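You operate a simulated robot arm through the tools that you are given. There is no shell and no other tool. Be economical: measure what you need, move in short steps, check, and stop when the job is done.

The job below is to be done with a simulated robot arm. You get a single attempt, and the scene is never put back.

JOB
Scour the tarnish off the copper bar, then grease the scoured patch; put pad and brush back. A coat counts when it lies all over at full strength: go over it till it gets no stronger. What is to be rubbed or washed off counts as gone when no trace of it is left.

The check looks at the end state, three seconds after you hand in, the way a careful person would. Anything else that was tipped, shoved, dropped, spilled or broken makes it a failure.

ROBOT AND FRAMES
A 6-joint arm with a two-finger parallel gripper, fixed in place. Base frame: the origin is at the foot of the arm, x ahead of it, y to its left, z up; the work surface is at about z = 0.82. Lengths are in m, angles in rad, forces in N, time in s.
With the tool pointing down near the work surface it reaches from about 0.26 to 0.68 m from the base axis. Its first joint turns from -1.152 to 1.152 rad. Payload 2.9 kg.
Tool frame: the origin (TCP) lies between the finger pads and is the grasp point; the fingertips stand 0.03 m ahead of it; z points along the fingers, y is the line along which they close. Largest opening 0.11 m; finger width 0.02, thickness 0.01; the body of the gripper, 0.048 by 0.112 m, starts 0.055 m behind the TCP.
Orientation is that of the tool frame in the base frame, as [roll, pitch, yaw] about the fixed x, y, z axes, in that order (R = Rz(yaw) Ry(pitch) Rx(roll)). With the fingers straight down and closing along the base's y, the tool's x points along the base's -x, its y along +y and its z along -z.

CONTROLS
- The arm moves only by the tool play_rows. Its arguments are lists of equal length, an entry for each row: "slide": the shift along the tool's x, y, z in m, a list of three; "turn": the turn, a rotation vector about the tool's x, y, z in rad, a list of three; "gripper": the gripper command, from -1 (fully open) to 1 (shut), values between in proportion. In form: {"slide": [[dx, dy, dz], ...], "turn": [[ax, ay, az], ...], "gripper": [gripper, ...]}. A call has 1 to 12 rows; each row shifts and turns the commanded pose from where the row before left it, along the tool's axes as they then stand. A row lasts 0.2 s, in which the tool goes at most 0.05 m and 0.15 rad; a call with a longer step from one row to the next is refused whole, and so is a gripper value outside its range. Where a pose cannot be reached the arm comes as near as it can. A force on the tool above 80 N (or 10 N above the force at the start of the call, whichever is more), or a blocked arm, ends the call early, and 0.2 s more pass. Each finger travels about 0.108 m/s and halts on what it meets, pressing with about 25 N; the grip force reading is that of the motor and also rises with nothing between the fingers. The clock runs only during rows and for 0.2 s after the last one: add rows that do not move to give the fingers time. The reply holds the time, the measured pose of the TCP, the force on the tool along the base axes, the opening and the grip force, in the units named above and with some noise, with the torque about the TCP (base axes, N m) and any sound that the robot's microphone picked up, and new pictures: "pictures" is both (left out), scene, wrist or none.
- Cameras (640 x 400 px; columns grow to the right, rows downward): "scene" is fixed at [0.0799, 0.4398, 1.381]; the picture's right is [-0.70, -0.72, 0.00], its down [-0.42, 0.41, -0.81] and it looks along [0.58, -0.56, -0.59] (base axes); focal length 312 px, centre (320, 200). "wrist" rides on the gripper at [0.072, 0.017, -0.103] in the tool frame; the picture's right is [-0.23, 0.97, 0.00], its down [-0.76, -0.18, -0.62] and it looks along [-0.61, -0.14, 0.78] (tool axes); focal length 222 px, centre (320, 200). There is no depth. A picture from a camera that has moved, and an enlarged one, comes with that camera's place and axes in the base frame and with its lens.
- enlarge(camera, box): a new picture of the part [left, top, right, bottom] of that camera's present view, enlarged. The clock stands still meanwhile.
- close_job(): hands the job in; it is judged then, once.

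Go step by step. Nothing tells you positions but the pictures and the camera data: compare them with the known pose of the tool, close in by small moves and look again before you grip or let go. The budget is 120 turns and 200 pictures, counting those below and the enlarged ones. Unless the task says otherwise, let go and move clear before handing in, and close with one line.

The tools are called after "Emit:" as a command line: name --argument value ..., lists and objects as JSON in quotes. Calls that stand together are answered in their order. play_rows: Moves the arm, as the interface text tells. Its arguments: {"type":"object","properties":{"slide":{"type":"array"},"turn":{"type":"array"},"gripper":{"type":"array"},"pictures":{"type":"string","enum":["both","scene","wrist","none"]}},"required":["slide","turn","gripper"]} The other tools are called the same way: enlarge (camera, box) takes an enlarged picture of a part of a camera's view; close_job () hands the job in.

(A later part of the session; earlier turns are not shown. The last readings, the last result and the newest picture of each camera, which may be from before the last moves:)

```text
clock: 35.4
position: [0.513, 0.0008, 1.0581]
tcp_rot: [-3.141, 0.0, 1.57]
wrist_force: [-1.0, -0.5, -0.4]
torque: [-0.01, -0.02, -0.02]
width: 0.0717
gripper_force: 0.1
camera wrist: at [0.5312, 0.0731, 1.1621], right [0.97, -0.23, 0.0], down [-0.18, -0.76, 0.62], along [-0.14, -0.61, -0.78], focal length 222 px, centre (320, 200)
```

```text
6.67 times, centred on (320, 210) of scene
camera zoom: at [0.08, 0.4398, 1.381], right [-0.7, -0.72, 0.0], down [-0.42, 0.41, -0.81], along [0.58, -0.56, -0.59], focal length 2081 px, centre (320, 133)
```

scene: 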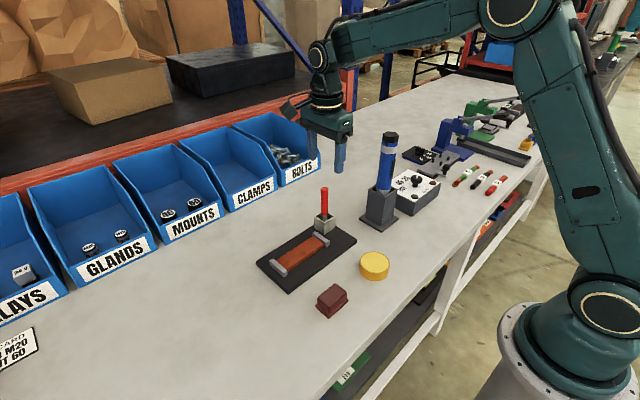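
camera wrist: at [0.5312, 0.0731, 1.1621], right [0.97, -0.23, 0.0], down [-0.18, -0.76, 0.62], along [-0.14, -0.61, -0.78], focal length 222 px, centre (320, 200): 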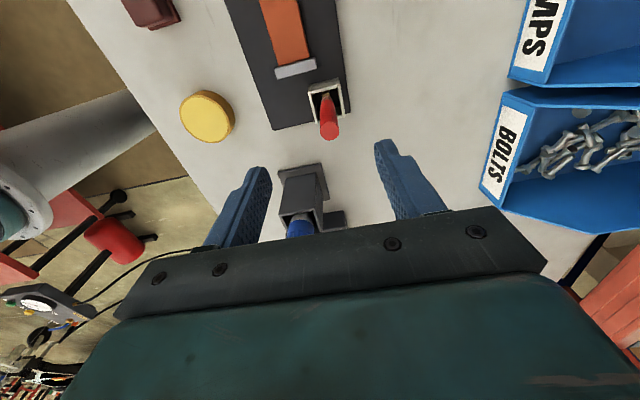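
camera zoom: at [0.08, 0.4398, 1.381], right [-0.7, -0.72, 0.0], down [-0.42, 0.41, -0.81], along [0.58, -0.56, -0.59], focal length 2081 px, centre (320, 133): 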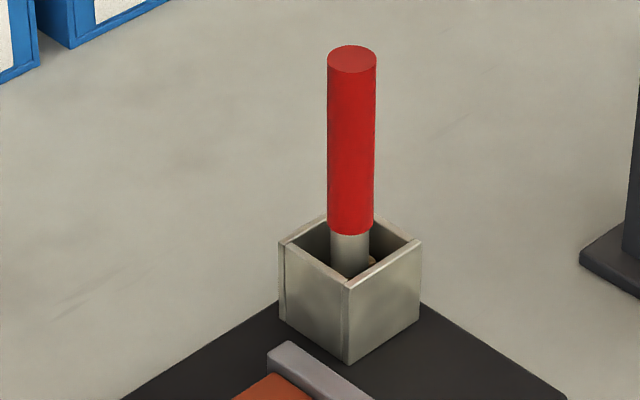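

The yellow tin is open and full of grease, so the brush gets dipped there. The brush handle stands at about (0.522, -0.004), from z 0.875 to 0.957. I'll come down over it.

Emit:
play_rows --slide '[[-0.0053, 0.0095, 0.02], [0, 0, 0.03], [0, 0, 0.03], [0, 0, 0.02], [0, 0, 0]]' --turn '[[0, 0, 0], [0, 0, 0], [0, 0, 0], [0, 0, 0], [0, 0, 0]]' --gripper '[-0.3, -0.3, -0.3, -0.3, -0.3]'

Emit:
enlarge --camera "scene" --box '[280, 160, 360, 250]'

Emit:
enlarge --camera "wrist" --box '[240, 80, 440, 240]'

```text
clock: 36.6
position: [0.5213, -0.0029, 0.9578]
tcp_rot: [-3.141, 0.0, 1.57]
wrist_force: [0.4, 0.3, -0.1]
torque: [0.06, 0.0, 0.04]
width: 0.0716
gripper_force: 0.0
camera wrist: at [0.5398, 0.0678, 1.0617], right [0.97, -0.23, 0.0], down [-0.18, -0.76, 0.62], along [-0.14, -0.61, -0.78], focal length 222 px, centre (320, 200)
```

scene: 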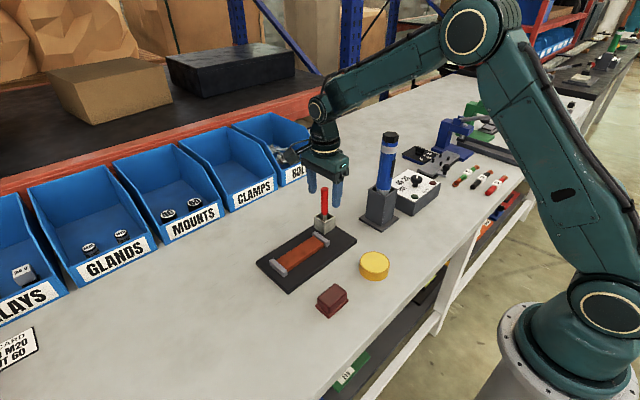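
wrist: 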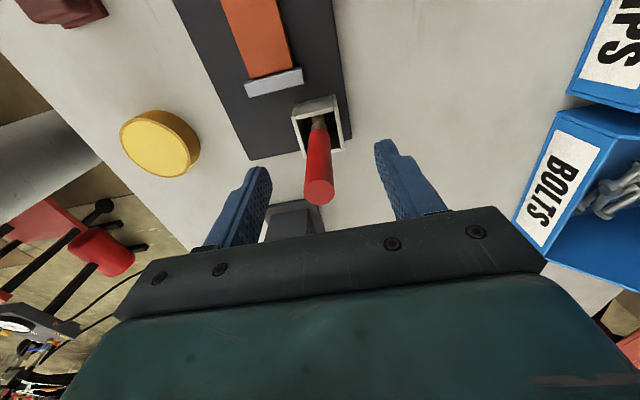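

```text
4.44 times, centred on (320, 205) of scene
camera zoom: at [0.0799, 0.4398, 1.381], right [-0.7, -0.72, 0.0], down [-0.42, 0.41, -0.81], along [0.58, -0.56, -0.59], focal length 1387 px, centre (320, 178)
```

zoom: 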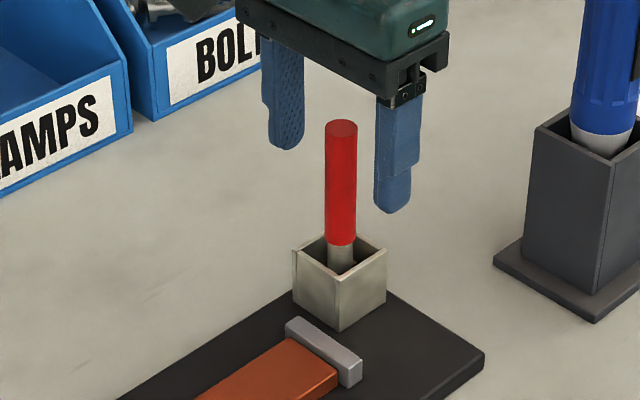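

```text
2.50 times, centred on (340, 160) of wrist
camera zoom: at [0.5398, 0.0678, 1.0617], right [0.97, -0.23, 0.0], down [-0.18, -0.76, 0.62], along [-0.14, -0.61, -0.78], focal length 555 px, centre (270, 300)
```

zoom: 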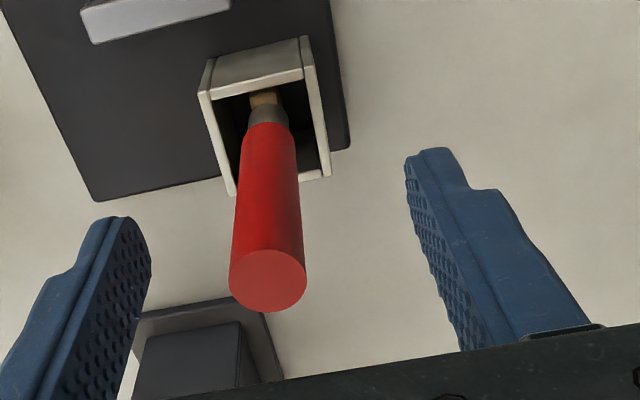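

The brush sits between the fingers. I'll shift 3 mm in y, lower to grip height and close.

Emit:
play_rows --slide '[[-0.003, 0.0005, 0.02], [0, 0, 0.022], [0, 0, 0], [0, 0, 0], [0, 0, 0], [0, 0, 0], [0, 0, 0]]' --turn '[[0, 0, 0], [0, 0, 0], [0, 0, 0], [0, 0, 0], [0, 0, 0], [0, 0, 0], [0, 0, 0]]' --gripper '[-0.3, -0.3, -0.3, 1, 1, 1, 1]'

Emit:
enlarge --camera "scene" --box '[280, 160, 360, 250]'

```text
clock: 38.2
position: [0.5216, -0.0074, 0.9178]
tcp_rot: [3.14, 0.001, 1.571]
wrist_force: [0.0, 0.4, 0.0]
torque: [-0.02, -0.01, 0.01]
width: 0.017
gripper_force: 24.4
camera wrist: at [0.5401, 0.065, 1.0206], right [0.97, -0.23, 0.0], down [-0.18, -0.76, 0.62], along [-0.14, -0.61, -0.78], focal length 222 px, centre (320, 200)
```

scene: 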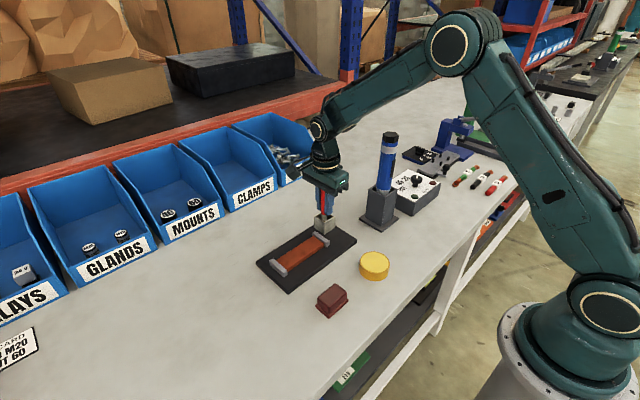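
wrist: 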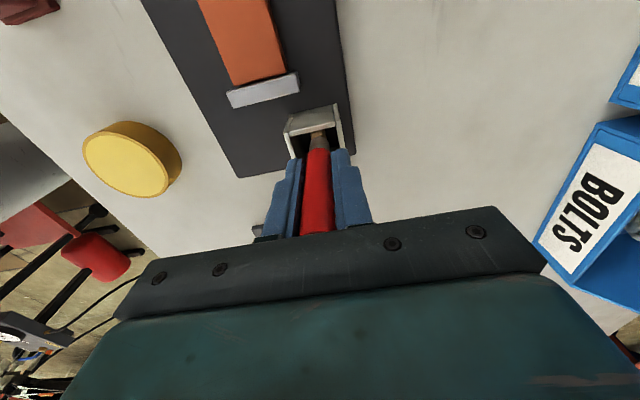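

```text
4.44 times, centred on (320, 205) of scene
camera zoom: at [0.0799, 0.4398, 1.381], right [-0.7, -0.72, 0.0], down [-0.42, 0.41, -0.81], along [0.58, -0.56, -0.59], focal length 1387 px, centre (320, 178)
```

zoom: 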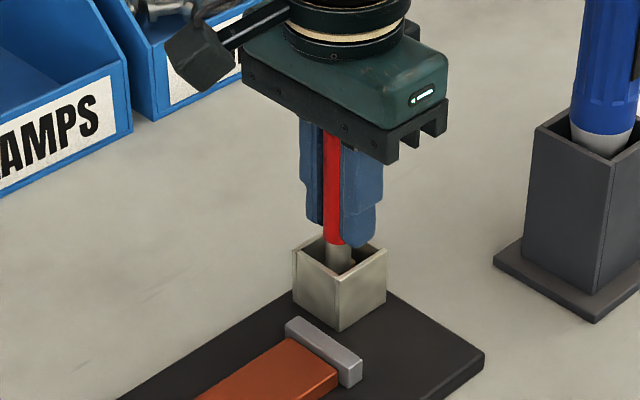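

The brush is gripped at (0.5216, -0.0074, 0.9178), and I'll note that pose for putting it back. Lifting straight up.

Emit:
play_rows --slide '[[0, 0, -0.01], [0, 0, -0.03], [0, 0, -0.04], [0, 0, -0.03], [0, 0, 0]]' --turn '[[0, 0, 0], [0, 0, 0], [0, 0, 0], [0, 0, 0], [0, 0, 0]]' --gripper '[1, 1, 1, 1, 1]' --pictures "none"

Emit:
enlarge --camera "scene" --box '[270, 120, 390, 250]'

Emit:
enlarge --camera "wrist" --box '[240, 80, 400, 240]'

```text
clock: 39.4
position: [0.523, -0.0059, 1.0257]
tcp_rot: [3.14, 0.0, 1.571]
wrist_force: [0.4, 0.3, -1.0]
torque: [-0.02, -0.03, -0.03]
width: 0.0169
gripper_force: 25.5
```

```text
3.08 times, centred on (330, 185) of scene
camera zoom: at [0.0799, 0.4398, 1.381], right [-0.7, -0.72, 0.0], down [-0.42, 0.41, -0.81], along [0.58, -0.56, -0.59], focal length 960 px, centre (289, 246)
```

zoom: 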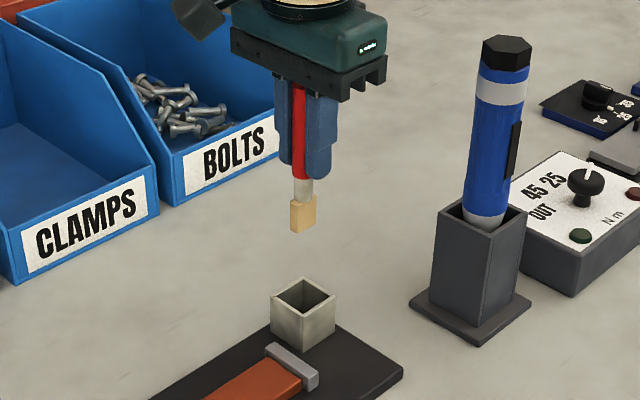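

```text
2.50 times, centred on (320, 160) of wrist
camera zoom: at [0.5397, 0.0649, 1.1311], right [0.97, -0.23, 0.0], down [-0.18, -0.76, 0.62], along [-0.14, -0.61, -0.78], focal length 555 px, centre (320, 300)
```

zoom: 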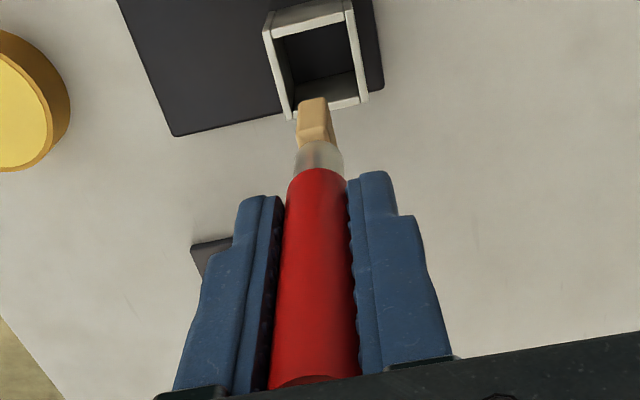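

The bristle tip is about 0.089 below the TCP. Next stop is above the grease tin at roughly (0.348, 0.007).

Emit:
play_rows --slide '[[0.003, -0.044, 0], [0.003, -0.044, 0], [0.003, -0.044, 0], [0.004, -0.043, 0], [0, 0, 0.03], [0, 0, 0.03], [0, 0, 0]]' --turn '[[0, 0, 0], [0, 0, 0], [0, 0, 0], [0, 0, 0], [0, 0, 0], [0, 0, 0], [0, 0, 0]]' --gripper '[1, 1, 1, 1, 1, 1, 1]' --pictures "none"

Emit:
enlarge --camera "scene" --box '[320, 190, 430, 300]'

Emit:
enlarge --camera "wrist" --box '[240, 60, 400, 240]'

```text
clock: 41.0
position: [0.3461, 0.0051, 0.9657]
tcp_rot: [3.142, 0.001, 1.57]
wrist_force: [0.0, -0.4, -0.9]
torque: [-0.01, 0.02, -0.04]
width: 0.0168
gripper_force: 25.2
```

```text
3.64 times, centred on (375, 245) of scene
camera zoom: at [0.0799, 0.4398, 1.381], right [-0.7, -0.72, 0.0], down [-0.42, 0.41, -0.81], along [0.58, -0.56, -0.59], focal length 1135 px, centre (120, 36)
```

zoom: 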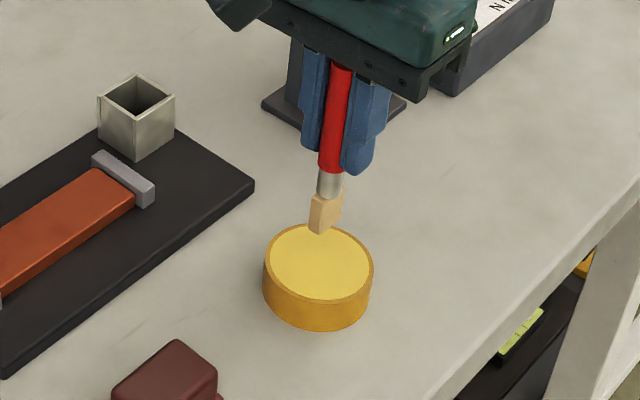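

```text
2.22 times, centred on (320, 150) of wrist
camera zoom: at [0.3646, 0.0778, 1.0696], right [0.97, -0.23, 0.0], down [-0.18, -0.76, 0.62], along [-0.14, -0.61, -0.78], focal length 494 px, centre (320, 311)
```

zoom: 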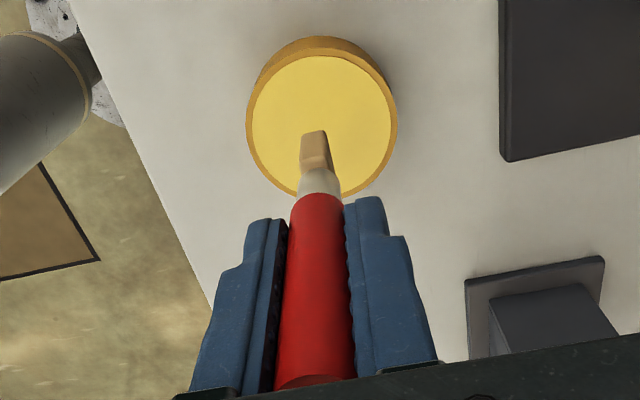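

The brush is centred over the tin. I'll dip it gently and watch the force.

Emit:
play_rows --slide '[[0, 0.002, 0.02], [0, 0, 0.01], [0, 0, 0.003], [0, 0, 0]]' --turn '[[0, 0, 0], [0, 0, 0], [0, 0, 0], [0, 0, 0]]' --gripper '[1, 1, 1, 1]' --pictures "none"

Emit:
play_rows --slide '[[0, 0, 0.002], [0, 0, 0.002], [0, 0, 0]]' --turn '[[0, 0, 0], [0, 0, 0], [0, 0, 0]]' --gripper '[1, 1, 1]' --pictures "none"

Emit:
enlarge --camera "scene" --box '[320, 190, 430, 300]'

```text
clock: 42.0
position: [0.3507, 0.005, 0.9329]
tcp_rot: [3.141, 0.002, 1.571]
wrist_force: [-0.7, -1.1, -0.5]
torque: [0.01, 0.0, 0.01]
width: 0.017
gripper_force: 24.5
```

```text
clock: 42.8
position: [0.3498, 0.0062, 0.9296]
tcp_rot: [3.139, -0.002, 1.571]
wrist_force: [-2.6, 0.2, 19.5]
torque: [0.07, 0.36, 0.02]
width: 0.0168
gripper_force: 25.1
```

```text
3.64 times, centred on (375, 245) of scene
camera zoom: at [0.0796, 0.4398, 1.381], right [-0.7, -0.72, 0.0], down [-0.42, 0.41, -0.81], along [0.58, -0.56, -0.59], focal length 1135 px, centre (120, 36)
```

zoom: 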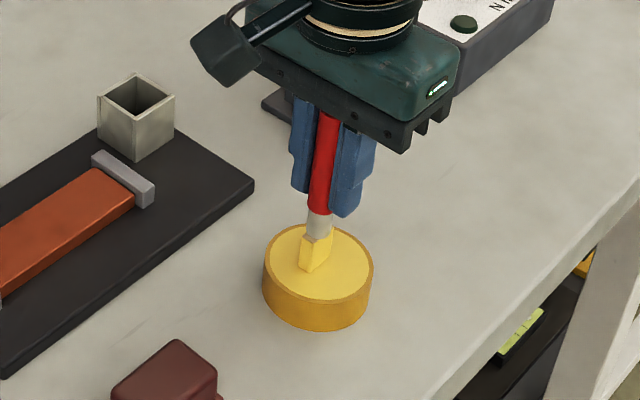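

The bristles took on grease. I'll lift off and check the brush.

Emit:
play_rows --slide '[[0, 0, -0.005], [0, 0, -0.03], [0, 0, -0.03], [0, 0, 0]]' --turn '[[0, 0, 0], [0, 0, 0], [0, 0, 0], [0, 0, 0]]' --gripper '[1, 1, 1, 1]' --pictures "none"

Emit:
enlarge --camera "scene" --box '[320, 190, 430, 300]'

Emit:
enlarge --camera "wrist" --box '[240, 60, 400, 240]'

```text
clock: 43.8
position: [0.3483, 0.0067, 0.9936]
tcp_rot: [-3.141, 0.001, 1.57]
wrist_force: [-1.2, -0.3, -0.4]
torque: [0.01, 0.0, -0.04]
width: 0.0168
gripper_force: 25.7
```

```text
3.64 times, centred on (375, 245) of scene
camera zoom: at [0.0799, 0.4398, 1.381], right [-0.7, -0.72, 0.0], down [-0.42, 0.41, -0.81], along [0.58, -0.56, -0.59], focal length 1135 px, centre (120, 36)
```

zoom: 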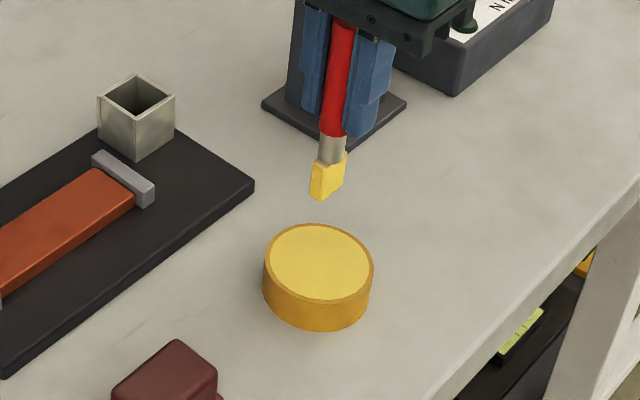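

```text
2.22 times, centred on (320, 150) of wrist
camera zoom: at [0.3662, 0.079, 1.0976], right [0.97, -0.23, 0.0], down [-0.18, -0.76, 0.62], along [-0.14, -0.61, -0.78], focal length 494 px, centre (320, 311)
```

zoom: 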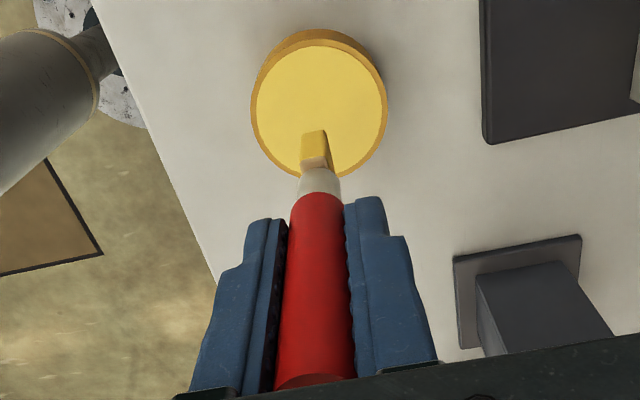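

The brush is loaded and still straight. I'll carry it above the middle of the bar.

Emit:
play_rows --slide '[[0.02, 0.037, 0], [0.024, 0.037, 0], [0.024, 0.037, 0], [0.025, 0.037, 0], [0, 0, 0.03], [0, 0, 0.02], [0, 0, 0]]' --turn '[[0, 0, 0], [0, 0, 0], [0, 0, 0], [0, 0, 0], [0, 0, 0], [0, 0, 0], [0, 0, 0]]' --gripper '[1, 1, 1, 1, 1, 1, 1]' --pictures "none"

Emit:
enlarge --camera "scene" --box '[250, 190, 360, 300]'

Emit:
enlarge --camera "wrist" --box '[240, 60, 400, 240]'

```text
clock: 45.4
position: [0.4973, 0.0981, 0.9453]
tcp_rot: [3.14, 0.0, 1.571]
wrist_force: [-0.4, -0.1, 0.3]
torque: [0.0, 0.01, -0.03]
width: 0.0168
gripper_force: 25.0
```

```text
3.64 times, centred on (305, 245) of scene
camera zoom: at [0.0799, 0.4398, 1.381], right [-0.7, -0.72, 0.0], down [-0.42, 0.41, -0.81], along [0.58, -0.56, -0.59], focal length 1135 px, centre (374, 36)
```

zoom: 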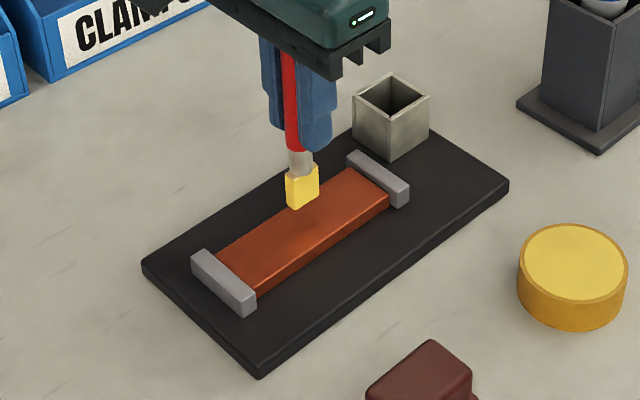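

```text
2.22 times, centred on (320, 150) of wrist
camera zoom: at [0.5145, 0.1701, 1.049], right [0.97, -0.23, 0.0], down [-0.18, -0.76, 0.62], along [-0.14, -0.61, -0.78], focal length 494 px, centre (320, 311)
```

zoom: 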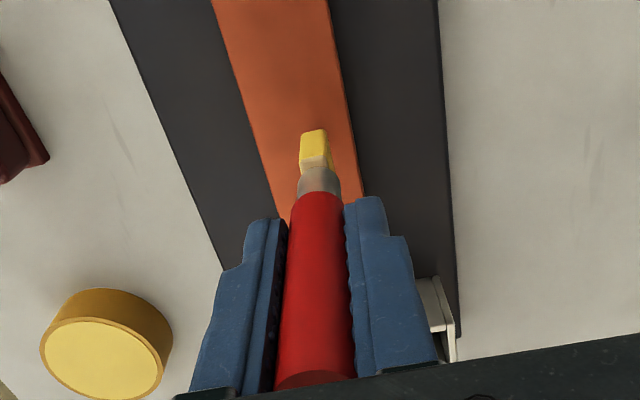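

The bristles are about a centimetre above the bar. I'll lower until light contact.

Emit:
play_rows --slide '[[0, -0.0015, 0.008], [0, 0, 0.003], [0, 0, 0]]' --turn '[[0, 0, 0], [0, 0, 0], [0, 0, 0]]' --gripper '[1, 1, 1]' --pictures "none"

Emit:
play_rows --slide '[[0, 0, 0.0015], [0, 0, 0]]' --turn '[[0, 0, 0], [0, 0, 0]]' --gripper '[1, 1]' --pictures "none"

```text
clock: 46.2
position: [0.4947, 0.1, 0.933]
tcp_rot: [-3.141, 0.0, 1.572]
wrist_force: [-0.4, -0.8, -0.8]
torque: [-0.03, -0.01, 0.0]
width: 0.0168
gripper_force: 24.6
```

```text
clock: 46.8
position: [0.4942, 0.0983, 0.9317]
tcp_rot: [3.141, 0.0, 1.571]
wrist_force: [-0.5, -1.7, 0.1]
torque: [-0.02, -0.02, 0.01]
width: 0.0167
gripper_force: 25.2
```

Emit:
play_rows --slide '[[0, 0, 0.0015], [0, 0, 0]]' --turn '[[0, 0, 0], [0, 0, 0]]' --gripper '[1, 1]' --pictures "none"

Emit:
enlarge --camera "scene" --box '[250, 190, 360, 300]'

```text
clock: 47.4
position: [0.4956, 0.0986, 0.9306]
tcp_rot: [3.14, 0.001, 1.571]
wrist_force: [-5.1, 0.0, 18.8]
torque: [-0.07, 0.5, 0.01]
width: 0.0168
gripper_force: 25.5
```

```text
3.64 times, centred on (305, 245) of scene
camera zoom: at [0.0795, 0.4398, 1.381], right [-0.7, -0.72, 0.0], down [-0.42, 0.41, -0.81], along [0.58, -0.56, -0.59], focal length 1135 px, centre (374, 36)
```

zoom: 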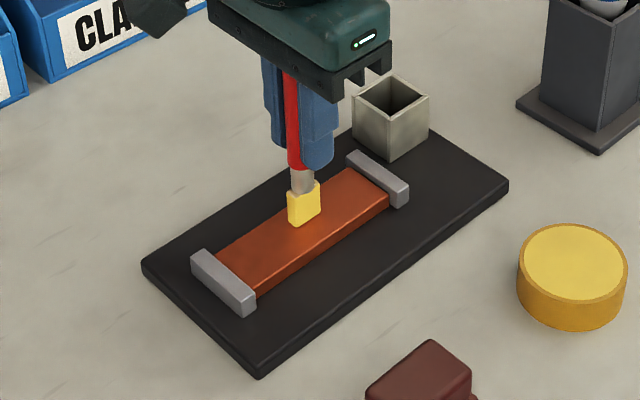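

Contact at about 19 N. I'll make a first trial stroke along the bar.

Emit:
play_rows --slide '[[0.01, 0, -0.0003], [0.012, 0, 0], [0.012, 0, 0], [0.012, 0, 0], [-0.012, 0, 0], [-0.012, 0, 0], [-0.012, 0, 0], [-0.012, 0, 0], [0, 0, 0]]' --turn '[[0, 0, 0], [0, 0, 0], [0, 0, 0], [0, 0, 0], [0, 0, 0], [0, 0, 0], [0, 0, 0], [0, 0, 0], [0, 0, 0]]' --gripper '[1, 1, 1, 1, 1, 1, 1, 1, 1]' --pictures "none"

Emit:
enlarge --camera "scene" --box '[250, 190, 360, 300]'

Emit:
enlarge --camera "wrist" --box '[240, 60, 400, 240]'

```text
clock: 49.4
position: [0.4958, 0.0961, 0.9305]
tcp_rot: [3.14, 0.002, 1.571]
wrist_force: [1.1, 3.2, 9.5]
torque: [0.27, -0.27, -0.01]
width: 0.0168
gripper_force: 24.9
```

```text
3.64 times, centred on (305, 245) of scene
camera zoom: at [0.0798, 0.4399, 1.381], right [-0.7, -0.72, 0.0], down [-0.42, 0.41, -0.81], along [0.58, -0.56, -0.59], focal length 1135 px, centre (374, 36)
```

zoom: 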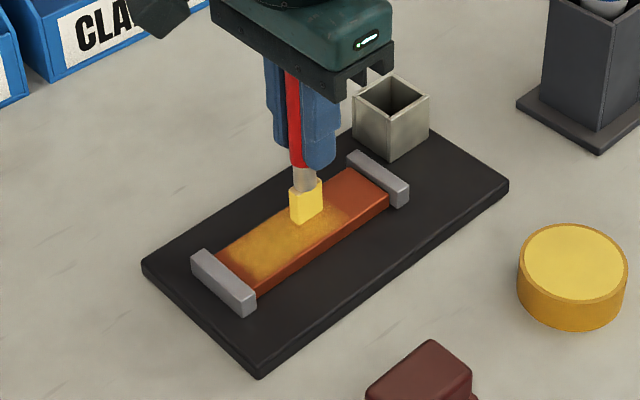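

```text
2.22 times, centred on (320, 150) of wrist
camera zoom: at [0.5132, 0.1686, 1.0339], right [0.97, -0.23, 0.0], down [-0.18, -0.76, 0.62], along [-0.14, -0.61, -0.78], focal length 494 px, centre (320, 311)
```

zoom: 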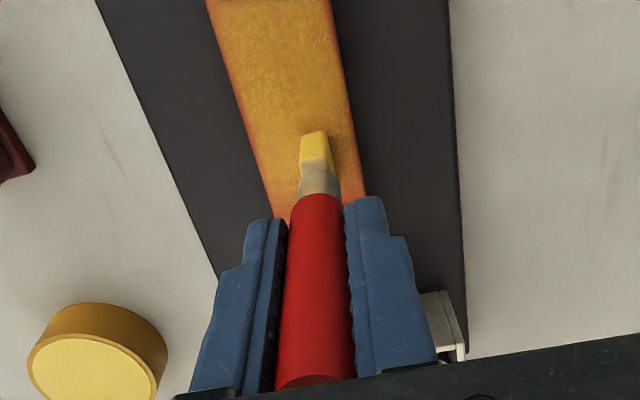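

The grease spreads well. I'll continue with full-length strokes in three lanes.

Emit:
play_rows --slide '[[-0.014, 0, 0.0003], [-0.014, 0, 0], [-0.014, 0, 0], [0.0, -0.009, 0], [0.016, 0, 0], [0.016, 0, 0], [0.016, 0, 0], [0.016, 0, 0], [0.016, 0, 0], [0.014, 0, 0], [0, 0.009, 0], [0, 0, 0]]' --turn '[[0, 0, 0], [0, 0, 0], [0, 0, 0], [0, 0, 0], [0, 0, 0], [0, 0, 0], [0, 0, 0], [0, 0, 0], [0, 0, 0], [0, 0, 0], [0, 0, 0], [0, 0, 0]]' --gripper '[1, 1, 1, 1, 1, 1, 1, 1, 1, 1, 1, 1]' --pictures "none"

Emit:
play_rows --slide '[[0, 0.009, 0], [-0.016, 0, 0], [-0.016, 0, 0], [-0.016, 0, 0], [-0.016, 0, 0], [-0.016, 0, 0], [-0.014, 0, 0], [0, -0.009, 0], [0.016, 0, 0], [0.016, 0, 0], [0.016, 0, 0], [0, 0, 0]]' --turn '[[0, 0, 0], [0, 0, 0], [0, 0, 0], [0, 0, 0], [0, 0, 0], [0, 0, 0], [0, 0, 0], [0, 0, 0], [0, 0, 0], [0, 0, 0], [0, 0, 0], [0, 0, 0]]' --gripper '[1, 1, 1, 1, 1, 1, 1, 1, 1, 1, 1, 1]' --pictures "none"

Emit:
enlarge --camera "scene" --box '[250, 190, 360, 300]'

Emit:
enlarge --camera "wrist" --box '[240, 60, 400, 240]'

```text
clock: 52.0
position: [0.4963, 0.1497, 0.9299]
tcp_rot: [3.14, 0.0, 1.571]
wrist_force: [0.8, 0.0, 2.0]
torque: [0.01, -0.15, -0.02]
width: 0.0168
gripper_force: 25.3
```

```text
clock: 54.6
position: [0.4961, 0.1044, 0.9304]
tcp_rot: [3.142, 0.0, 1.571]
wrist_force: [-0.4, -0.1, 0.5]
torque: [0.02, 0.01, 0.02]
width: 0.0171
gripper_force: 25.2
```

```text
3.64 times, centred on (305, 245) of scene
camera zoom: at [0.0799, 0.4398, 1.381], right [-0.7, -0.72, 0.0], down [-0.42, 0.41, -0.81], along [0.58, -0.56, -0.59], focal length 1135 px, centre (374, 36)
```

zoom: 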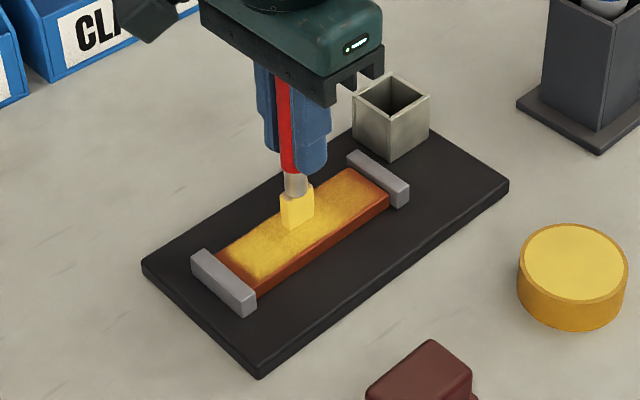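

```text
2.22 times, centred on (320, 150) of wrist
camera zoom: at [0.5136, 0.176, 1.0345], right [0.97, -0.23, 0.0], down [-0.18, -0.76, 0.62], along [-0.14, -0.61, -0.78], focal length 494 px, centre (320, 311)
```

zoom: 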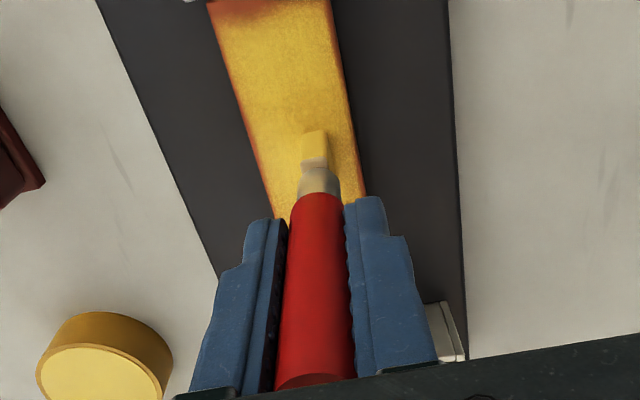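

It's building up nicely, but the brush is getting paler. I'll reload it at the tin.

Emit:
play_rows --slide '[[0, 0, -0.03], [0, 0, -0.03], [-0.0245, -0.0368, 0], [-0.0245, -0.0368, 0], [-0.0245, -0.0368, 0], [-0.0245, -0.0368, 0], [0, 0, 0.03], [0, 0, 0.025], [0, 0, 0.004], [0, 0, 0]]' --turn '[[0, 0, 0], [0, 0, 0], [0, 0, 0], [0, 0, 0], [0, 0, 0], [0, 0, 0], [0, 0, 0], [0, 0, 0], [0, 0, 0], [0, 0, 0]]' --gripper '[1, 1, 1, 1, 1, 1, 1, 1, 1, 1]' --pictures "none"

Emit:
play_rows --slide '[[0, 0, 0.0015], [0, 0, 0]]' --turn '[[0, 0, 0], [0, 0, 0]]' --gripper '[1, 1]' --pictures "none"

Emit:
enlarge --camera "scene" --box '[250, 180, 430, 310]'

```text
clock: 56.8
position: [0.3488, 0.0053, 0.9312]
tcp_rot: [3.139, 0.0, 1.572]
wrist_force: [-3.0, -0.2, 12.5]
torque: [0.04, 0.29, 0.03]
width: 0.0168
gripper_force: 25.7
```

```text
clock: 57.4
position: [0.3498, 0.0045, 0.9295]
tcp_rot: [3.14, 0.001, 1.571]
wrist_force: [-1.1, 1.5, 17.2]
torque: [0.13, -0.11, 0.01]
width: 0.0168
gripper_force: 25.0
```

```text
3.08 times, centred on (340, 245) of scene
camera zoom: at [0.0797, 0.4399, 1.381], right [-0.7, -0.72, 0.0], down [-0.42, 0.41, -0.81], along [0.58, -0.56, -0.59], focal length 960 px, centre (258, 62)
```

zoom: 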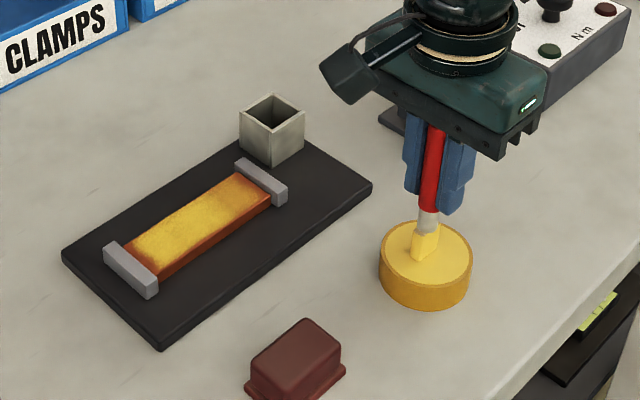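

Reloaded. I'll go back to the bar and cover it again, including the edges and ends.

Emit:
play_rows --slide '[[0, 0, -0.03], [0, 0, -0.03], [0.0245, 0.0368, 0], [0.0245, 0.0368, 0], [0.0245, 0.0368, 0], [0.022, 0.0362, 0], [0, 0, 0.03], [0, 0, 0.025], [0, 0, 0.0035], [0, 0, 0]]' --turn '[[0, 0, 0], [0, 0, 0], [0, 0, 0], [0, 0, 0], [0, 0, 0], [0, 0, 0], [0, 0, 0], [0, 0, 0], [0, 0, 0], [0, 0, 0]]' --gripper '[1, 1, 1, 1, 1, 1, 1, 1, 1, 1]' --pictures "none"

Emit:
play_rows --slide '[[0.016, 0, 0.0008], [0.016, 0, 0], [0.018, 0, 0], [0, 0.012, 0], [-0.017, 0, 0], [-0.017, 0, 0], [-0.017, 0, 0], [-0.017, 0, 0], [-0.017, 0, 0], [-0.014, 0, 0], [0, -0.012, 0], [0, 0, 0]]' --turn '[[0, 0, 0], [0, 0, 0], [0, 0, 0], [0, 0, 0], [0, 0, 0], [0, 0, 0], [0, 0, 0], [0, 0, 0], [0, 0, 0], [0, 0, 0], [0, 0, 0], [0, 0, 0]]' --gripper '[1, 1, 1, 1, 1, 1, 1, 1, 1, 1, 1, 1]' --pictures "none"

Emit:
enlarge --camera "scene" --box '[250, 190, 360, 300]'

Emit:
enlarge --camera "wrist" --box '[220, 0, 420, 240]'

```text
clock: 59.6
position: [0.493, 0.1016, 0.9308]
tcp_rot: [3.141, 0.0, 1.571]
wrist_force: [-0.1, 0.3, 1.1]
torque: [-0.06, -0.1, 0.0]
width: 0.0169
gripper_force: 25.0
```

```text
clock: 62.2
position: [0.4951, 0.0522, 0.9314]
tcp_rot: [3.14, 0.0, 1.572]
wrist_force: [2.4, 7.4, 0.6]
torque: [0.55, -0.24, 0.04]
width: 0.0167
gripper_force: 24.6
```

```text
3.64 times, centred on (305, 245) of scene
camera zoom: at [0.08, 0.44, 1.3809], right [-0.7, -0.72, 0.0], down [-0.42, 0.41, -0.81], along [0.58, -0.56, -0.59], focal length 1135 px, centre (374, 36)
```

zoom: 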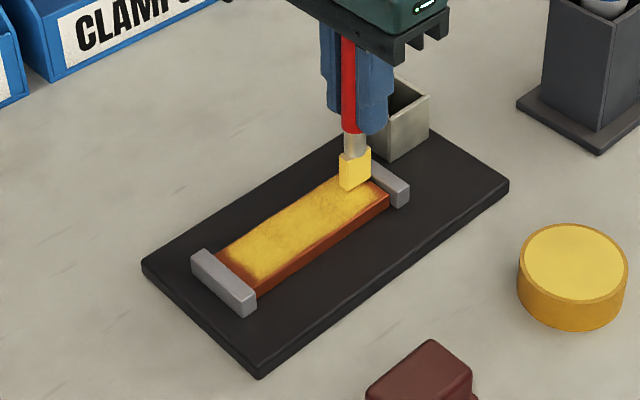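

```text
1.67 times, centred on (320, 120) of wrist
camera zoom: at [0.5128, 0.1236, 1.0356], right [0.97, -0.23, 0.0], down [-0.18, -0.76, 0.62], along [-0.14, -0.61, -0.78], focal length 370 px, centre (320, 333)
```

zoom: 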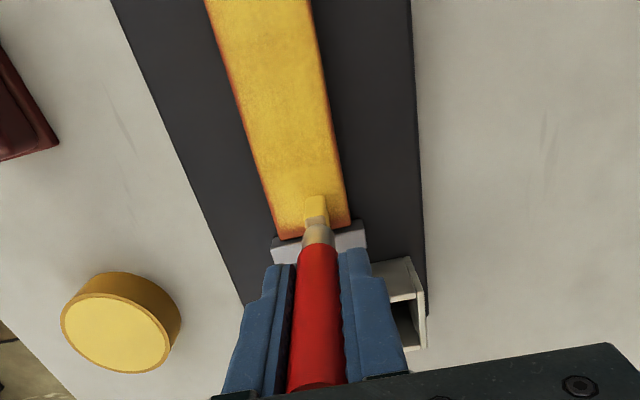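

Nearly even already. Next I cover the near edge lane and both ends.

Emit:
play_rows --slide '[[0.004, 0, 0.0004], [0, -0.012, 0], [0.016, 0, 0], [0.016, 0, 0], [0.016, 0, 0], [0.016, 0, 0], [0.016, 0, 0], [0.016, 0, 0], [0, 0.012, 0], [0, 0.012, 0], [0, -0.012, 0], [0, 0, 0]]' --turn '[[0, 0, 0], [0, 0, 0], [0, 0, 0], [0, 0, 0], [0, 0, 0], [0, 0, 0], [0, 0, 0], [0, 0, 0], [0, 0, 0], [0, 0, 0], [0, 0, 0], [0, 0, 0]]' --gripper '[1, 1, 1, 1, 1, 1, 1, 1, 1, 1, 1, 1]' --pictures "none"

Emit:
play_rows --slide '[[0, -0.006, 0.0003], [-0.017, 0, 0], [-0.017, 0, 0], [-0.017, 0, 0], [-0.017, 0, 0], [-0.017, 0, 0], [-0.011, 0, 0], [0, 0.012, 0], [0.017, 0, 0], [0.017, 0, 0], [0.017, 0, 0], [0.017, 0, 0]]' --turn '[[0, 0, 0], [0, 0, 0], [0, 0, 0], [0, 0, 0], [0, 0, 0], [0, 0, 0], [0, 0, 0], [0, 0, 0], [0, 0, 0], [0, 0, 0], [0, 0, 0], [0, 0, 0]]' --gripper '[1, 1, 1, 1, 1, 1, 1, 1, 1, 1, 1, 1]' --pictures "none"

Emit:
enlarge --camera "scene" --box '[250, 190, 360, 300]'

Emit:
enlarge --camera "wrist" --box '[220, 0, 420, 240]'

```text
clock: 64.8
position: [0.4955, 0.151, 0.9305]
tcp_rot: [3.14, -0.001, 1.571]
wrist_force: [1.2, -0.8, 6.0]
torque: [-0.05, -0.23, 0.02]
width: 0.0167
gripper_force: 24.9
```

```text
clock: 67.4
position: [0.5013, 0.1239, 0.9305]
tcp_rot: [3.141, 0.001, 1.569]
wrist_force: [-0.2, 0.2, 1.4]
torque: [-0.05, -0.12, -0.01]
width: 0.0168
gripper_force: 24.8
```

```text
3.64 times, centred on (305, 245) of scene
camera zoom: at [0.0799, 0.4398, 1.381], right [-0.7, -0.72, 0.0], down [-0.42, 0.41, -0.81], along [0.58, -0.56, -0.59], focal length 1135 px, centre (374, 36)
```

zoom: 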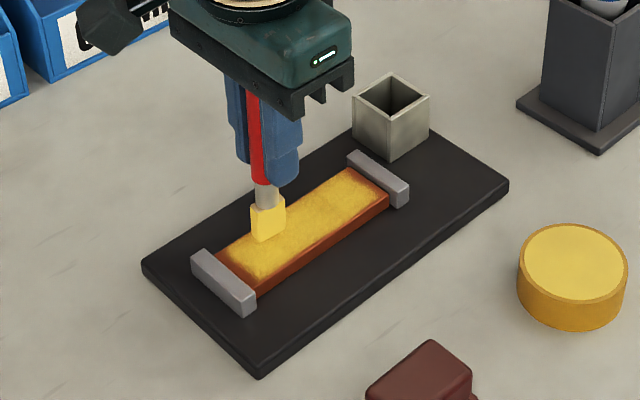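

```text
1.67 times, centred on (320, 120) of wrist
camera zoom: at [0.5181, 0.195, 1.0339], right [0.97, -0.23, 0.0], down [-0.18, -0.76, 0.62], along [-0.14, -0.61, -0.78], focal length 370 px, centre (320, 333)
```

zoom: 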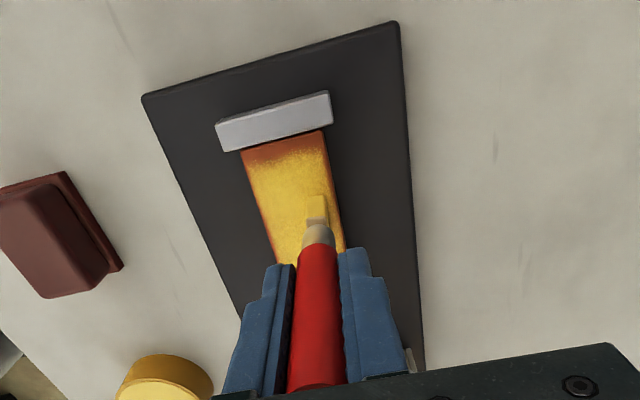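

The +y end just before the clamp is a bit thin, so I'll work there and then reload.

Emit:
play_rows --slide '[[0.015, 0, 0.0008], [0.015, 0, 0], [0.0015, 0.005, 0], [0, -0.012, 0], [0, -0.012, 0], [0, 0.012, 0], [0, 0.006, 0], [-0.01, 0, 0], [0.01, -0.012, 0], [-0.01, 0, 0], [0.01, 0, 0], [0, 0.006, 0]]' --turn '[[0, 0, 0], [0, 0, 0], [0, 0, 0], [0, 0, 0], [0, 0, 0], [0, 0, 0], [0, 0, 0], [0, 0, 0], [0, 0, 0], [0, 0, 0], [0, 0, 0], [0, 0, 0]]' --gripper '[1, 1, 1, 1, 1, 1, 1, 1, 1, 1, 1, 1]' --pictures "none"

Emit:
play_rows --slide '[[0, 0, -0.03], [0, 0, -0.03], [-0.0375, -0.032, 0], [-0.0375, -0.032, 0], [-0.0375, -0.032, 0], [-0.0375, -0.03, 0], [0, -0.02, 0], [0, 0, 0]]' --turn '[[0, 0, 0], [0, 0, 0], [0, 0, 0], [0, 0, 0], [0, 0, 0], [0, 0, 0], [0, 0, 0], [0, 0, 0]]' --gripper '[1, 1, 1, 1, 1, 1, 1, 1]' --pictures "none"

Emit:
enlarge --camera "scene" --box '[260, 215, 340, 285]'

```text
clock: 70.0
position: [0.4945, 0.1544, 0.9288]
tcp_rot: [3.141, -0.001, 1.571]
wrist_force: [-0.2, 1.1, 0.4]
torque: [0.03, 0.04, 0.0]
width: 0.0169
gripper_force: 25.0
```

```text
clock: 71.8
position: [0.3473, 0.0061, 0.9878]
tcp_rot: [-3.141, -0.001, 1.569]
wrist_force: [-0.2, -0.1, -0.3]
torque: [-0.02, 0.02, -0.03]
width: 0.0168
gripper_force: 24.6
```

```text
5.71 times, centred on (300, 250) of scene
camera zoom: at [0.0799, 0.4398, 1.381], right [-0.7, -0.72, 0.0], down [-0.42, 0.41, -0.81], along [0.58, -0.56, -0.59], focal length 1784 px, centre (434, -86)
```

zoom: 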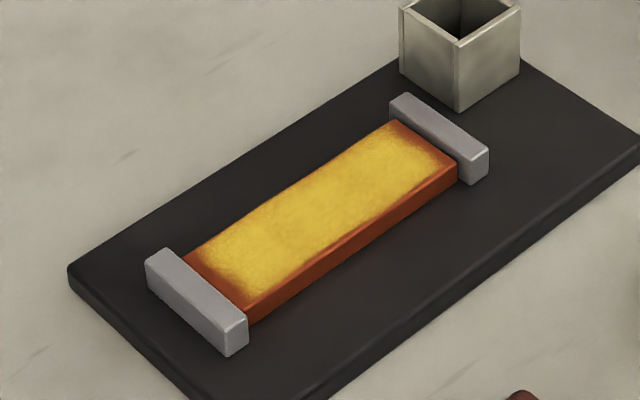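

The coat is looking full, with only the far ends paler. I'll reload and do another full pass to see whether it still gets stronger.

Emit:
play_rows --slide '[[0, 0.001, 0.03], [0, 0, 0.024], [0, 0, 0.004], [0, 0, 0.002], [0, 0, 0]]' --turn '[[0, 0, 0], [0, 0, 0], [0, 0, 0], [0, 0, 0], [0, 0, 0]]' --gripper '[1, 1, 1, 1, 1]' --pictures "none"

```text
clock: 73.0
position: [0.3509, 0.0043, 0.9279]
tcp_rot: [3.139, -0.001, 1.571]
wrist_force: [-3.2, -0.9, 13.5]
torque: [0.07, 0.16, 0.02]
width: 0.017
gripper_force: 25.6
```

Loaded. Back to the bar for another full pass.

Emit:
play_rows --slide '[[0, 0, -0.03], [0, 0, -0.03], [0.024, 0.0362, 0], [0.024, 0.0362, 0], [0.024, 0.0362, 0], [0.0237, 0.036, 0], [0, 0, 0.03], [0, 0, 0.025], [0, 0, 0.0035], [0, 0, 0.001], [0, 0, 0]]' --turn '[[0, 0, 0], [0, 0, 0], [0, 0, 0], [0, 0, 0], [0, 0, 0], [0, 0, 0], [0, 0, 0], [0, 0, 0], [0, 0, 0], [0, 0, 0], [0, 0, 0]]' --gripper '[1, 1, 1, 1, 1, 1, 1, 1, 1, 1, 1]' --pictures "none"

Emit:
play_rows --slide '[[0.018, 0, 0], [0.018, 0, 0], [0.0185, 0, 0], [0, 0.012, 0], [-0.009, 0, 0], [-0.018, 0, 0], [-0.018, 0, 0], [-0.018, 0, 0], [-0.018, 0, 0], [-0.018, 0, 0], [0, -0.009, 0], [0, 0, 0]]' --turn '[[0, 0, 0], [0, 0, 0], [0, 0, 0], [0, 0, 0], [0, 0, 0], [0, 0, 0], [0, 0, 0], [0, 0, 0], [0, 0, 0], [0, 0, 0], [0, 0, 0], [0, 0, 0]]' --gripper '[1, 1, 1, 1, 1, 1, 1, 1, 1, 1, 1, 1]' --pictures "none"

Emit:
play_rows --slide '[[0, -0.009, 0.0005], [0, -0.006, 0], [0.018, 0, 0], [0.018, 0, 0], [0.018, 0, 0], [0.018, 0, 0], [0.018, 0, 0], [0.009, 0, 0], [0, 0.008, 0], [0, 0, 0]]' --turn '[[0, 0, 0], [0, 0, 0], [0, 0, 0], [0, 0, 0], [0, 0, 0], [0, 0, 0], [0, 0, 0], [0, 0, 0], [0, 0, 0], [0, 0, 0]]' --gripper '[1, 1, 1, 1, 1, 1, 1, 1, 1, 1]' --pictures "none"

Emit:
play_rows --slide '[[-0.009, 0, 0.0005], [-0.018, 0, 0], [-0.018, 0, 0], [-0.018, 0, 0], [-0.018, 0, 0], [-0.018, 0, 0], [0, 0.008, 0], [0.018, 0, 0], [0.018, 0, 0], [0.018, 0, 0], [0.018, 0, 0], [0.018, 0, 0]]' --turn '[[0, 0, 0], [0, 0, 0], [0, 0, 0], [0, 0, 0], [0, 0, 0], [0, 0, 0], [0, 0, 0], [0, 0, 0], [0, 0, 0], [0, 0, 0], [0, 0, 0], [0, 0, 0]]' --gripper '[1, 1, 1, 1, 1, 1, 1, 1, 1, 1, 1, 1]' --pictures "none"

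Emit:
play_rows --slide '[[0, 0, -0.03], [0, 0, -0.03], [-0.03, -0.035, 0], [-0.034, -0.035, 0], [-0.034, -0.035, 0], [-0.034, -0.035, 0], [0, -0.012, 0], [0, 0, 0]]' --turn '[[0, 0, 0], [0, 0, 0], [0, 0, 0], [0, 0, 0], [0, 0, 0], [0, 0, 0], [0, 0, 0], [0, 0, 0]]' --gripper '[1, 1, 1, 1, 1, 1, 1, 1]' --pictures "none"

Emit:
enlarge --camera "scene" --box '[260, 215, 340, 285]'

```text
clock: 75.4
position: [0.4946, 0.1012, 0.9299]
tcp_rot: [-3.141, 0.001, 1.569]
wrist_force: [-0.1, -0.6, -0.4]
torque: [0.0, 0.0, 0.01]
width: 0.0166
gripper_force: 25.0
```

```text
clock: 78.0
position: [0.4976, 0.0564, 0.9299]
tcp_rot: [-3.141, 0.001, 1.573]
wrist_force: [0.3, 2.0, -0.6]
torque: [0.17, -0.05, 0.01]
width: 0.0167
gripper_force: 25.0
```

```text
clock: 80.2
position: [0.4884, 0.1558, 0.929]
tcp_rot: [3.141, 0.003, 1.57]
wrist_force: [-2.9, -8.6, 0.0]
torque: [-0.65, 0.25, 0.05]
width: 0.017
gripper_force: 24.8
```

```text
clock: 82.8
position: [0.4977, 0.1462, 0.928]
tcp_rot: [3.141, 0.001, 1.569]
wrist_force: [0.9, -3.9, 12.1]
torque: [-0.25, -0.07, -0.02]
width: 0.0165
gripper_force: 25.5
```

```text
clock: 84.6
position: [0.3452, 0.0144, 0.9871]
tcp_rot: [3.141, 0.001, 1.57]
wrist_force: [0.2, 0.6, -0.3]
torque: [-0.03, 0.01, 0.03]
width: 0.017
gripper_force: 24.7
```

```text
5.71 times, centred on (300, 250) of scene
camera zoom: at [0.0799, 0.4398, 1.381], right [-0.7, -0.72, 0.0], down [-0.42, 0.41, -0.81], along [0.58, -0.56, -0.59], focal length 1784 px, centre (434, -86)
```

zoom: 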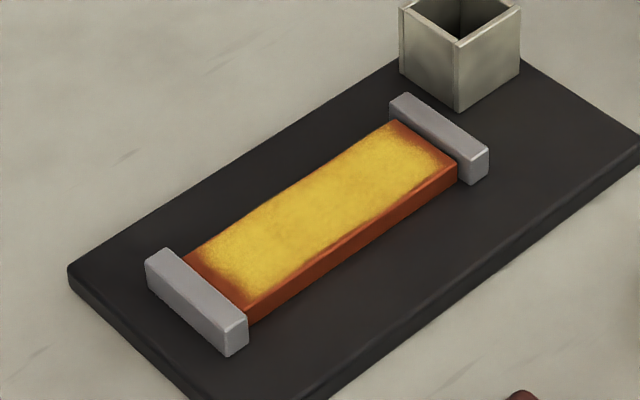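

Hardly any change in the middle, so that part is saturated. I'll check both ends more closely.

Emit:
enlarge --camera "scene" --box '[270, 240, 305, 275]'

Emit:
enlarge --camera "scene" --box '[295, 225, 330, 260]'

```text
11.43 times, centred on (288, 258) of scene
camera zoom: at [0.0799, 0.4398, 1.381], right [-0.7, -0.72, 0.0], down [-0.42, 0.41, -0.81], along [0.58, -0.56, -0.59], focal length 3567 px, centre (691, -457)
```

zoom: 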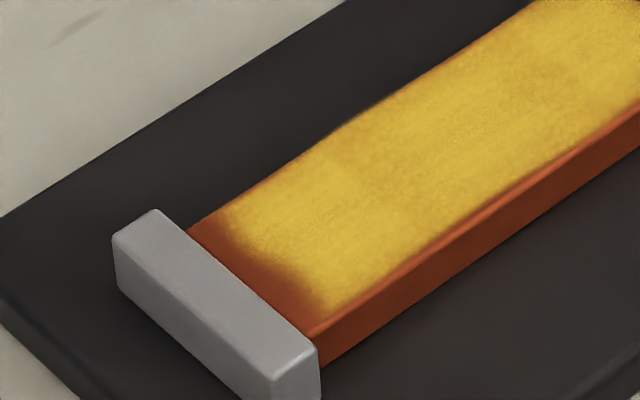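

```text
11.43 times, centred on (312, 242) of scene
camera zoom: at [0.0799, 0.4398, 1.381], right [-0.7, -0.72, 0.0], down [-0.42, 0.41, -0.81], along [0.58, -0.56, -0.59], focal length 3567 px, centre (406, -286)
```

zoom: 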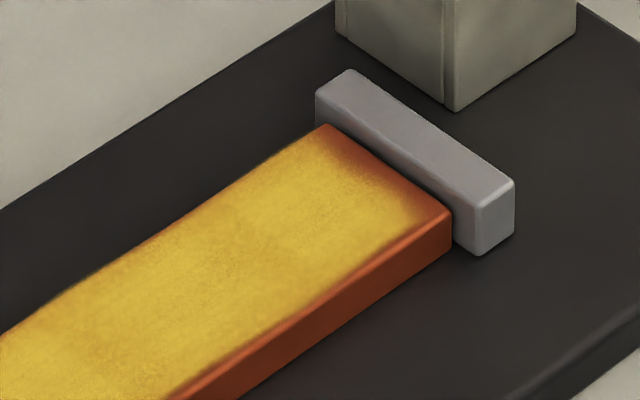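

The middle is saturated. I'll reload and work the two ends with firmer pressure, mainly the +y end.

Emit:
play_rows --slide '[[-0.0085, 0.004, 0], [0, 0, 0.03], [0, 0, 0.024], [0, 0, 0.004], [0, 0, 0.0025], [0, 0, 0]]' --turn '[[0, 0, 0], [0, 0, 0], [0, 0, 0], [0, 0, 0], [0, 0, 0], [0, 0, 0]]' --gripper '[1, 1, 1, 1, 1, 1]' --pictures "none"

Emit:
play_rows --slide '[[0, 0, -0.03], [0, 0, -0.03], [0.036, 0.034, 0], [0.036, 0.034, 0], [0.036, 0.034, 0], [0.036, 0.034, 0], [0, 0.01, 0], [0, 0, 0.03], [0, 0, 0.025], [0, 0, 0]]' --turn '[[0, 0, 0], [0, 0, 0], [0, 0, 0], [0, 0, 0], [0, 0, 0], [0, 0, 0], [0, 0, 0], [0, 0, 0], [0, 0, 0], [0, 0, 0]]' --gripper '[1, 1, 1, 1, 1, 1, 1, 1, 1, 1]' --pictures "none"

```text
clock: 86.0
position: [0.3498, 0.0053, 0.9265]
tcp_rot: [3.141, -0.002, 1.57]
wrist_force: [-4.5, -2.4, 20.1]
torque: [0.03, 0.21, 0.05]
width: 0.0169
gripper_force: 25.2
```

```text
clock: 88.2
position: [0.4956, 0.1494, 0.9316]
tcp_rot: [-3.141, 0.0, 1.571]
wrist_force: [0.5, 0.6, -0.6]
torque: [0.01, -0.01, 0.05]
width: 0.0168
gripper_force: 25.3
```

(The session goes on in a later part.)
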